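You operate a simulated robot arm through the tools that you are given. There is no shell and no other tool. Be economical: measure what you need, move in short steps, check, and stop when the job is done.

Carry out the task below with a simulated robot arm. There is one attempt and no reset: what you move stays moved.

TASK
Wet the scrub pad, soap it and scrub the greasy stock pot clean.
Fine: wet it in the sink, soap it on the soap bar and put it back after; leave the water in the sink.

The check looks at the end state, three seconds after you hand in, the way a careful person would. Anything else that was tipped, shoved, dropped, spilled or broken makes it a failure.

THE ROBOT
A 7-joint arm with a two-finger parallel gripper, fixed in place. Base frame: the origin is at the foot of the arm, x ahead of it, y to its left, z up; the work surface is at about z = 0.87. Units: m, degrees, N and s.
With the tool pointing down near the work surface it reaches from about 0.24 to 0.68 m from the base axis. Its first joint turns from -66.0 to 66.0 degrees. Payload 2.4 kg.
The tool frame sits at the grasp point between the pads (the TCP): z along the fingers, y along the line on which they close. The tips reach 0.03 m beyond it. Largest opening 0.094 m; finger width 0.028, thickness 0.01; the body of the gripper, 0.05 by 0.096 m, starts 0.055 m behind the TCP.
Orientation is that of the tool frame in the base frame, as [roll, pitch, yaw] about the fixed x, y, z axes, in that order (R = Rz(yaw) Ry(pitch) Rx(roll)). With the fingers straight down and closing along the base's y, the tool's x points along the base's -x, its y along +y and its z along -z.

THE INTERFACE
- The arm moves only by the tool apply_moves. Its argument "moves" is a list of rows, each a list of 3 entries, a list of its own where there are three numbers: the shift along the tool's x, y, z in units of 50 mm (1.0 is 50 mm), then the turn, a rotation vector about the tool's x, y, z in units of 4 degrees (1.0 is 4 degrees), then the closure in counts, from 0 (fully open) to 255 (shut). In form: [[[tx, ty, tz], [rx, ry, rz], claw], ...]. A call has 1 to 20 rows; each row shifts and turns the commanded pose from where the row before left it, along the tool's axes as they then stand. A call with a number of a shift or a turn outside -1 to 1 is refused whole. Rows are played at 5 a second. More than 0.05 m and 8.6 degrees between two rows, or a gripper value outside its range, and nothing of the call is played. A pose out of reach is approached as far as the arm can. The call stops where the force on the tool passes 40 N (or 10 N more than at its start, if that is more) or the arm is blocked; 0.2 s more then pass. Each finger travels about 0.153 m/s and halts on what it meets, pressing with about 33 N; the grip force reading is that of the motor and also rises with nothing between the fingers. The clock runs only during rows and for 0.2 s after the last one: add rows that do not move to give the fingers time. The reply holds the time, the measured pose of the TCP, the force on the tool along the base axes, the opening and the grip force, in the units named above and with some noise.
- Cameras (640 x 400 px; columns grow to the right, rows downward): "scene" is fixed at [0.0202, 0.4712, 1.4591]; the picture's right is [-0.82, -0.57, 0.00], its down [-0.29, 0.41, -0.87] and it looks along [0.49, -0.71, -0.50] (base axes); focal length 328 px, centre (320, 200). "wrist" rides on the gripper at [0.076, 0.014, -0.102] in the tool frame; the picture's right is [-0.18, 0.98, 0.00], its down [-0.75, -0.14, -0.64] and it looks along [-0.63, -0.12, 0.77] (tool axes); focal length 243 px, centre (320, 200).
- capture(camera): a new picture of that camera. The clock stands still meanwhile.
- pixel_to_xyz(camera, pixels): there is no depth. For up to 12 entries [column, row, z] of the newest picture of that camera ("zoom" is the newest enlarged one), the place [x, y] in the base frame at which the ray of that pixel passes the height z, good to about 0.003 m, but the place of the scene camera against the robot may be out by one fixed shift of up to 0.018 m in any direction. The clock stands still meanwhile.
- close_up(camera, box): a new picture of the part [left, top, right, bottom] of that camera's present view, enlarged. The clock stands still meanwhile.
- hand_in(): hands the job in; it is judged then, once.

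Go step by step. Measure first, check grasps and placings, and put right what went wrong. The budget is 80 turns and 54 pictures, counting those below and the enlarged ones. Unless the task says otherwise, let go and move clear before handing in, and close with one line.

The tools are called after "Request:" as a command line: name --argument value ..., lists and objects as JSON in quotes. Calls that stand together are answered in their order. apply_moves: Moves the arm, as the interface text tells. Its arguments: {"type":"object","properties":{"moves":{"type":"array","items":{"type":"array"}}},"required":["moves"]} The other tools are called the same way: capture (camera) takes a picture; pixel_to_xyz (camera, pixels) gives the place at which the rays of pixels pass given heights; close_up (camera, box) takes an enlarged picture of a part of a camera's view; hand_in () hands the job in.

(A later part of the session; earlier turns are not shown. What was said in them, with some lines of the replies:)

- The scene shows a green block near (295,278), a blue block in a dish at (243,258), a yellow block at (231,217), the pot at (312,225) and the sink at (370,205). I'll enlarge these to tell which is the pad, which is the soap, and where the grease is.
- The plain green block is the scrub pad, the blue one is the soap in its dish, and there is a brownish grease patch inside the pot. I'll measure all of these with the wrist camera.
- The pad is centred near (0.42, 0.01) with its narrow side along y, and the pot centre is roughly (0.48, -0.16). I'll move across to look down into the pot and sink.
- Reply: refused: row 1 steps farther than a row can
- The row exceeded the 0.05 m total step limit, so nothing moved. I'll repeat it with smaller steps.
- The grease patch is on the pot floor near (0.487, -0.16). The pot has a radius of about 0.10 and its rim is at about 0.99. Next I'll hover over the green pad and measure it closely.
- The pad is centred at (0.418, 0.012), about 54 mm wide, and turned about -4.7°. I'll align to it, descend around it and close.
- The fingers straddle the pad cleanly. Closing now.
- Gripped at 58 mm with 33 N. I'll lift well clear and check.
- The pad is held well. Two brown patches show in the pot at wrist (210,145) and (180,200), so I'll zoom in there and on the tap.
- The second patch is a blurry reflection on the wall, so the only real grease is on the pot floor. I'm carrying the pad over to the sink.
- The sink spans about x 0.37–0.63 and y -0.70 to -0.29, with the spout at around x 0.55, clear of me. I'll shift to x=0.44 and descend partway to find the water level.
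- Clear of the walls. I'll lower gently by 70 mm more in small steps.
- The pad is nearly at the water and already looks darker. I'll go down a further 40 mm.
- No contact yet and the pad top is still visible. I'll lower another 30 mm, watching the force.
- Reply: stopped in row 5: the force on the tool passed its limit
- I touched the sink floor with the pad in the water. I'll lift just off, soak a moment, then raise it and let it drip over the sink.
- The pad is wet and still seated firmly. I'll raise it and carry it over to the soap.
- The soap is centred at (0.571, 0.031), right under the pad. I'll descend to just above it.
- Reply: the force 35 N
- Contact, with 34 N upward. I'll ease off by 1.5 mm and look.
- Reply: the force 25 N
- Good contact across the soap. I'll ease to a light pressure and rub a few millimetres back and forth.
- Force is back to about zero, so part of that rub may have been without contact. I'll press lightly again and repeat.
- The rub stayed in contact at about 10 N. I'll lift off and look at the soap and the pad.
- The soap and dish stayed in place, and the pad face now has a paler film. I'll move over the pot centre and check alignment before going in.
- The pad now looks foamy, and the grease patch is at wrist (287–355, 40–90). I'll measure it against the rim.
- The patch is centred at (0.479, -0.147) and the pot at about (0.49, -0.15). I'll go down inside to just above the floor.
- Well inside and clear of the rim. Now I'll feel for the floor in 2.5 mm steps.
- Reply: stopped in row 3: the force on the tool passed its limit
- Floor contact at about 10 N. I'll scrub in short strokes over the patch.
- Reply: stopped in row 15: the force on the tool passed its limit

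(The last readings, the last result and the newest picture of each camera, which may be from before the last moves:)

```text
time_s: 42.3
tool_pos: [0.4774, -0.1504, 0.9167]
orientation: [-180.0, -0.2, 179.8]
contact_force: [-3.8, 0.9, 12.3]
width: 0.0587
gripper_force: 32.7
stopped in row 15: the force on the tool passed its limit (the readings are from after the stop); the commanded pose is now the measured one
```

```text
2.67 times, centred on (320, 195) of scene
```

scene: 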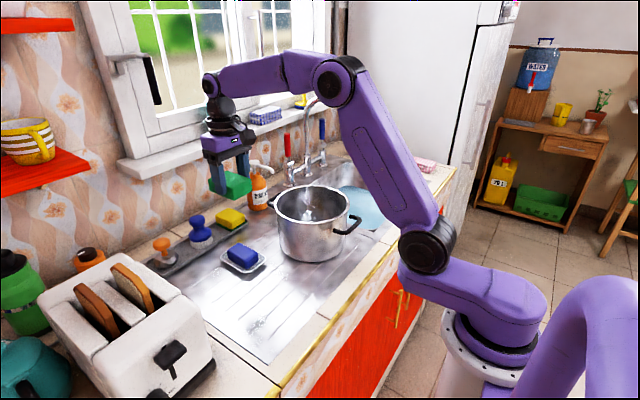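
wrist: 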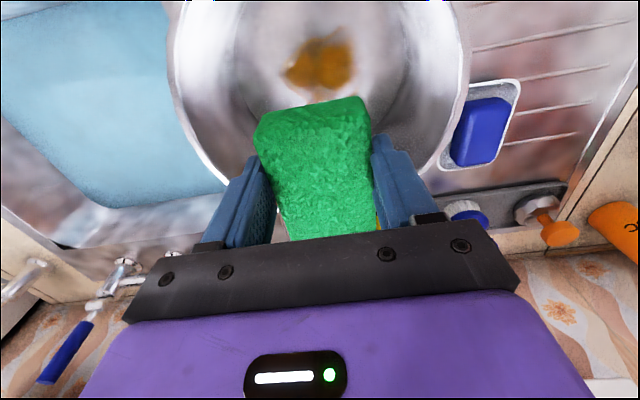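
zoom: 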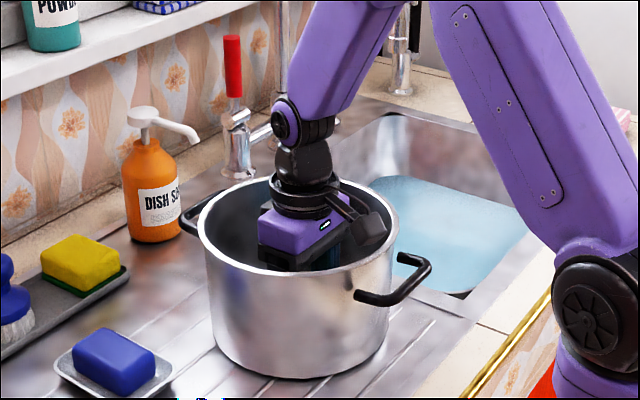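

The pot hasn't moved and contact was kept. One more round of strokes, then I'll lift out and inspect.

Request:
apply_moves --moves '[[[0, 0.2, 0], [0, 0, 0], 255], [[0, 0.15, 0], [0, 0, 0], 255], [[0, -0.2, 0], [0, 0, 0], 255], [[0, -0.2, 0], [0, 0, 0], 255], [[0, -0.2, 0], [0, 0, 0], 255], [[0, 0.25, 0], [0, 0, 0], 255], [[-0.2, 0, 0], [0, 0, 0], 255], [[-0.2, 0, 0], [0, 0, 0], 255], [[0, 0.25, 0], [0, 0, 0], 255], [[0, -0.25, 0], [0, 0, 0], 255], [[0, 0, 0], [0, 0, 0], 255]]'

Request:
apply_moves --moves '[[[0, 0, -0.4], [0, 0, 0], 255], [[0, 0, -0.8], [0, 0, 0], 255], [[0, 0, -0.8], [0, 0, 0], 255], [[0, 0, -0.8], [0, 0, 0], 255], [[0, 0, -0.8], [0, 0, 0], 255], [[0, 0, -0.4], [0, 0, 0], 255], [[0, 0, 0], [0, 0, 0], 255]]'

Request:
capture --camera "wrist"

```text
time_s: 44.1
tool_pos: [0.4905, -0.1504, 0.9152]
orientation: [180.0, -0.3, 179.6]
contact_force: [-1.1, 0.9, 9.3]
width: 0.0587
gripper_force: 32.7
stopped in row 8: the force on the tool passed its limit (the readings are from after the stop); the commanded pose is now the measured one
```

```text
time_s: 45.7
tool_pos: [0.4934, -0.1514, 1.116]
orientation: [179.9, -0.5, 179.6]
contact_force: [0.5, 0.1, -0.4]
width: 0.0586
gripper_force: 33.0
```

```text
14 pictures are left
```

wrist: 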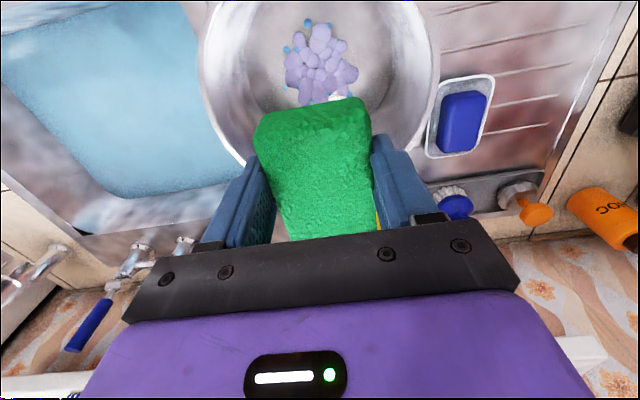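

The grease patch has turned to soap suds. I'll pull back toward -x for a full view of the pot floor to look for leftover grease.

Request:
apply_moves --moves '[[[0, 0, -0.9], [0, 0, 0], 255], [[0.9, 0, 0], [0, 0, 0], 255], [[0.9, 0, 0], [0, 0, 0], 255], [[0.2, 0, 0], [0, 0, 0], 255], [[0, 0, 0], [0, 0, 0], 255]]'

Request:
close_up --camera "wrist" --box '[200, 60, 460, 230]'

```text
time_s: 46.9
tool_pos: [0.3937, -0.1504, 1.1615]
orientation: [180.0, -0.4, 179.6]
contact_force: [0.4, -0.6, -0.2]
width: 0.0587
gripper_force: 33.0
```

```text
2.35 times, centred on (330, 145) of wrist
```

zoom: 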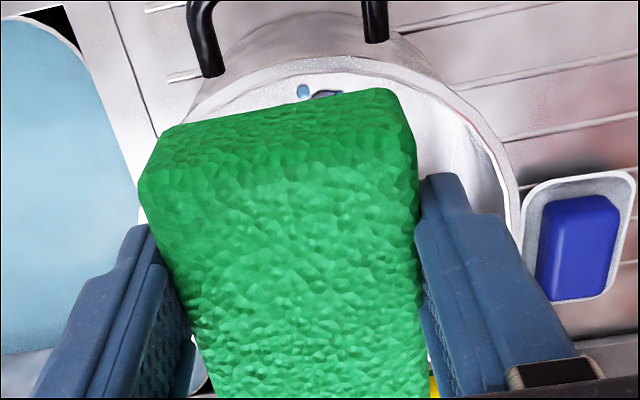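

The pad blocks this view. I'll move on to above the pad's original spot, which gave a clear oblique view into the pot earlier.

Request:
apply_moves --moves '[[[-0.15, 0.8, 0], [0, 0, 0], 255], [[-0.15, 0.8, 0], [0, 0, 0], 255], [[-0.13, 0.8, 0], [0, 0, 0], 255], [[0, 0.84, 0], [0, 0, 0], 255], [[0, 0, 0], [0, 0, 0], 255]]'

Request:
close_up --camera "wrist" --box '[60, 60, 300, 260]'

```text
time_s: 48.1
tool_pos: [0.4164, 0.0124, 1.1613]
orientation: [179.9, -0.5, 179.6]
contact_force: [-0.3, -0.2, 0.0]
width: 0.0586
gripper_force: 32.9
```

```text
2.00 times, centred on (180, 160) of wrist
```

zoom: 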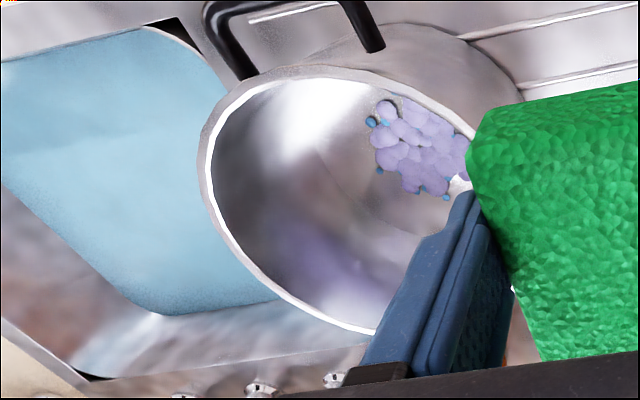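

No orange grease remains, only suds. Now I'll put the pad back: restore the yaw, then lower over the original spot.

Request:
apply_moves --moves '[[[0, 0, 0.9], [0, 0, 0.55], 255], [[0, 0, 0.9], [0, 0, 0.5], 255], [[0, 0, 0.9], [0, 0, 0], 255], [[0, 0, 0.9], [0, 0, 0], 255], [[0, 0, 0.7], [0, 0, 0], 255], [[0, 0, 0.4], [0, 0, 0], 255], [[0, 0, 0.1], [0, 0, 0], 255], [[0, 0, 0], [0, 0, 0], 255]]'

Request:
close_up --camera "scene" --box '[200, 200, 360, 300]'

```text
time_s: 49.9
tool_pos: [0.413, 0.0117, 0.9197]
orientation: [179.9, -0.5, 175.4]
contact_force: [0.4, 0.1, -0.2]
width: 0.0586
gripper_force: 33.5
```

```text
4.00 times, centred on (280, 250) of scene
```

zoom: 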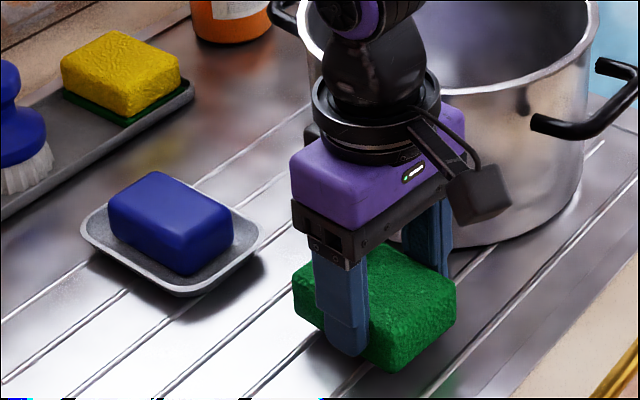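

Positions match the start. I'll lower the last few millimetres.

Request:
apply_moves --moves '[[[-0.04, 0, 0.06], [0, 0, 0], 255], [[0, 0, 0.05], [0, 0, 0], 255], [[0, 0, 0.03], [0, 0, 0], 255], [[0, 0, 0], [0, 0, 0], 255]]'

```text
time_s: 50.9
tool_pos: [0.4156, 0.0132, 0.9136]
orientation: [179.9, -0.5, 175.4]
contact_force: [0.4, -0.2, 1.0]
width: 0.0588
gripper_force: 33.2
```

Request:
apply_moves --moves '[[[0, 0, 0.03], [0, 0, 0], 255], [[0, 0, 0], [0, 0, 0], 255]]'

```text
time_s: 51.5
tool_pos: [0.4151, 0.0121, 0.9133]
orientation: [179.9, -0.6, 175.4]
contact_force: [0.1, -0.3, -0.1]
width: 0.0587
gripper_force: 32.7
```

Request:
apply_moves --moves '[[[0, 0, 0.03], [0, 0, 0], 255], [[0, 0, 0.03], [0, 0, 0], 255], [[0, 0, 0], [0, 0, 0], 255]]'

```text
time_s: 52.3
tool_pos: [0.4162, 0.0115, 0.9107]
orientation: [179.8, -0.4, 175.3]
contact_force: [-3.8, 1.3, 25.4]
width: 0.0584
gripper_force: 33.5
```

The pad is down, with 25 N on it. I'll ease up 1 mm, open, and rise straight up.

Request:
apply_moves --moves '[[[0, 0, -0.02], [0, 0, 0], 255], [[0, 0, 0], [0, 0, 0], 130], [[0, 0, 0], [0, 0, 0], 40], [[0, 0, 0], [0, 0, 0], 0], [[0, 0, 0], [0, 0, 0], 0], [[0, 0, -0.5], [0, 0, 0], 0], [[0, 0, -0.9], [0, 0, 0], 0], [[0, 0, -0.9], [0, 0, 0], 0], [[0, 0, -0.9], [0, 0, 0], 0], [[0, 0, -0.9], [0, 0, 0], 0], [[0, 0, -0.9], [0, 0, 0], 0], [[0.8, 0, 0], [0, 0, 0], 0], [[0, 0, 0], [0, 0, 0], 0]]'

Request:
capture --camera "scene"

Request:
capture --camera "wrist"

Request:
close_up --camera "wrist" --box '[100, 60, 420, 260]'

```text
time_s: 55.1
tool_pos: [0.3753, 0.0148, 1.1634]
orientation: [179.8, -0.4, 175.4]
contact_force: [-0.4, 0.0, 0.0]
width: 0.0942
gripper_force: 0.0
```

```text
10 pictures are left
```

scene: 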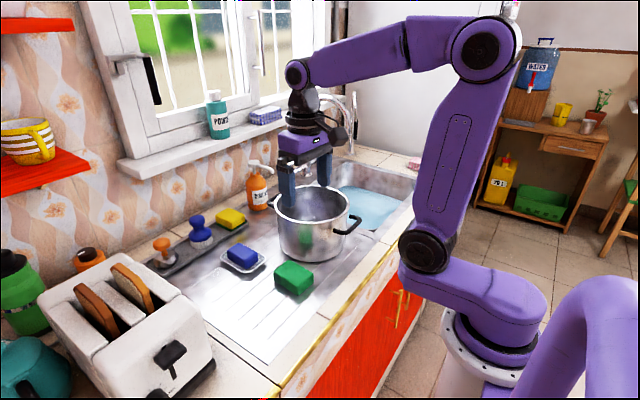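

```text
9 pictures are left
```

wrist: 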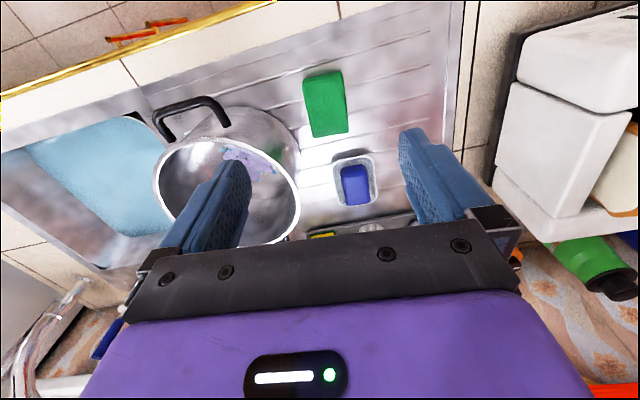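

```text
2.00 times, centred on (260, 160) of wrist
```

zoom: 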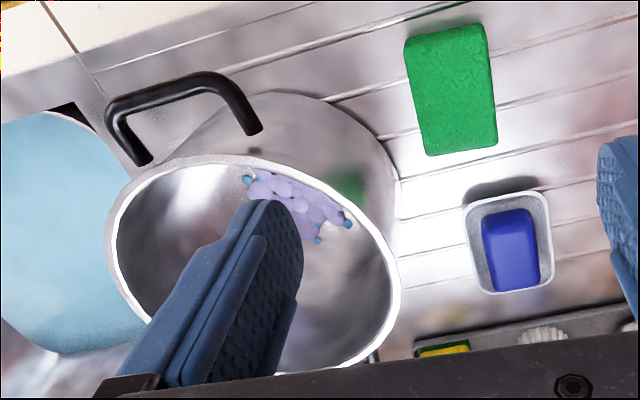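

The pad is back in its spot and everything else is where it started. I'll take one last unobstructed look straight into the pot.

Request:
apply_moves --moves '[[[0, 0, -0.9], [0, 0, -0.5], 0], [[0.3, -0.9, 0], [0, 0, -0.5], 0], [[0.3, -0.9, 0], [0, 0, 0], 0], [[0, -0.9, 0], [0, 0, 0], 0], [[0, -0.8, 0], [0, 0, 0], 0], [[0, 0, 0], [0, 0, 0], 0]]'

Request:
close_up --camera "wrist" --box '[265, 70, 425, 230]'

```text
time_s: 56.5
tool_pos: [0.346, -0.1616, 1.2056]
orientation: [179.9, -0.5, 179.4]
contact_force: [0.1, -0.3, -0.7]
width: 0.0938
gripper_force: 0.2
```

```text
2.50 times, centred on (345, 150) of wrist
```

zoom: 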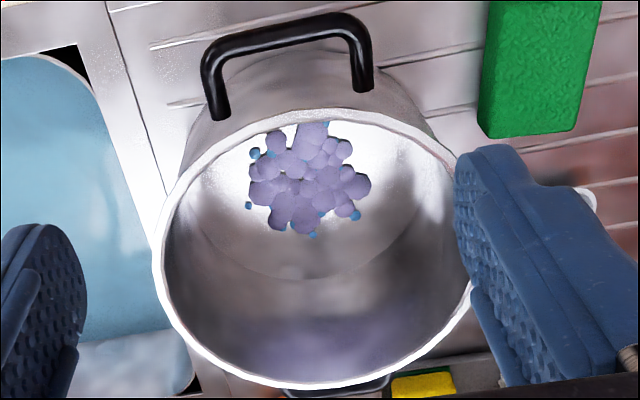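

No orange grease is visible anywhere in the pot. Suds cover where the patch was, the pad is back in its place and the gripper is clear, so I'm handing in.

Request:
hand_in

```text
The job is handed in.
```

I wet the scrub pad in the sink, soaped it on the bar and scrubbed the pot until no grease showed. The suds are still in the pot, unrinsed; the pad is back in its place, the water is still in the sink, and nothing else looks disturbed.
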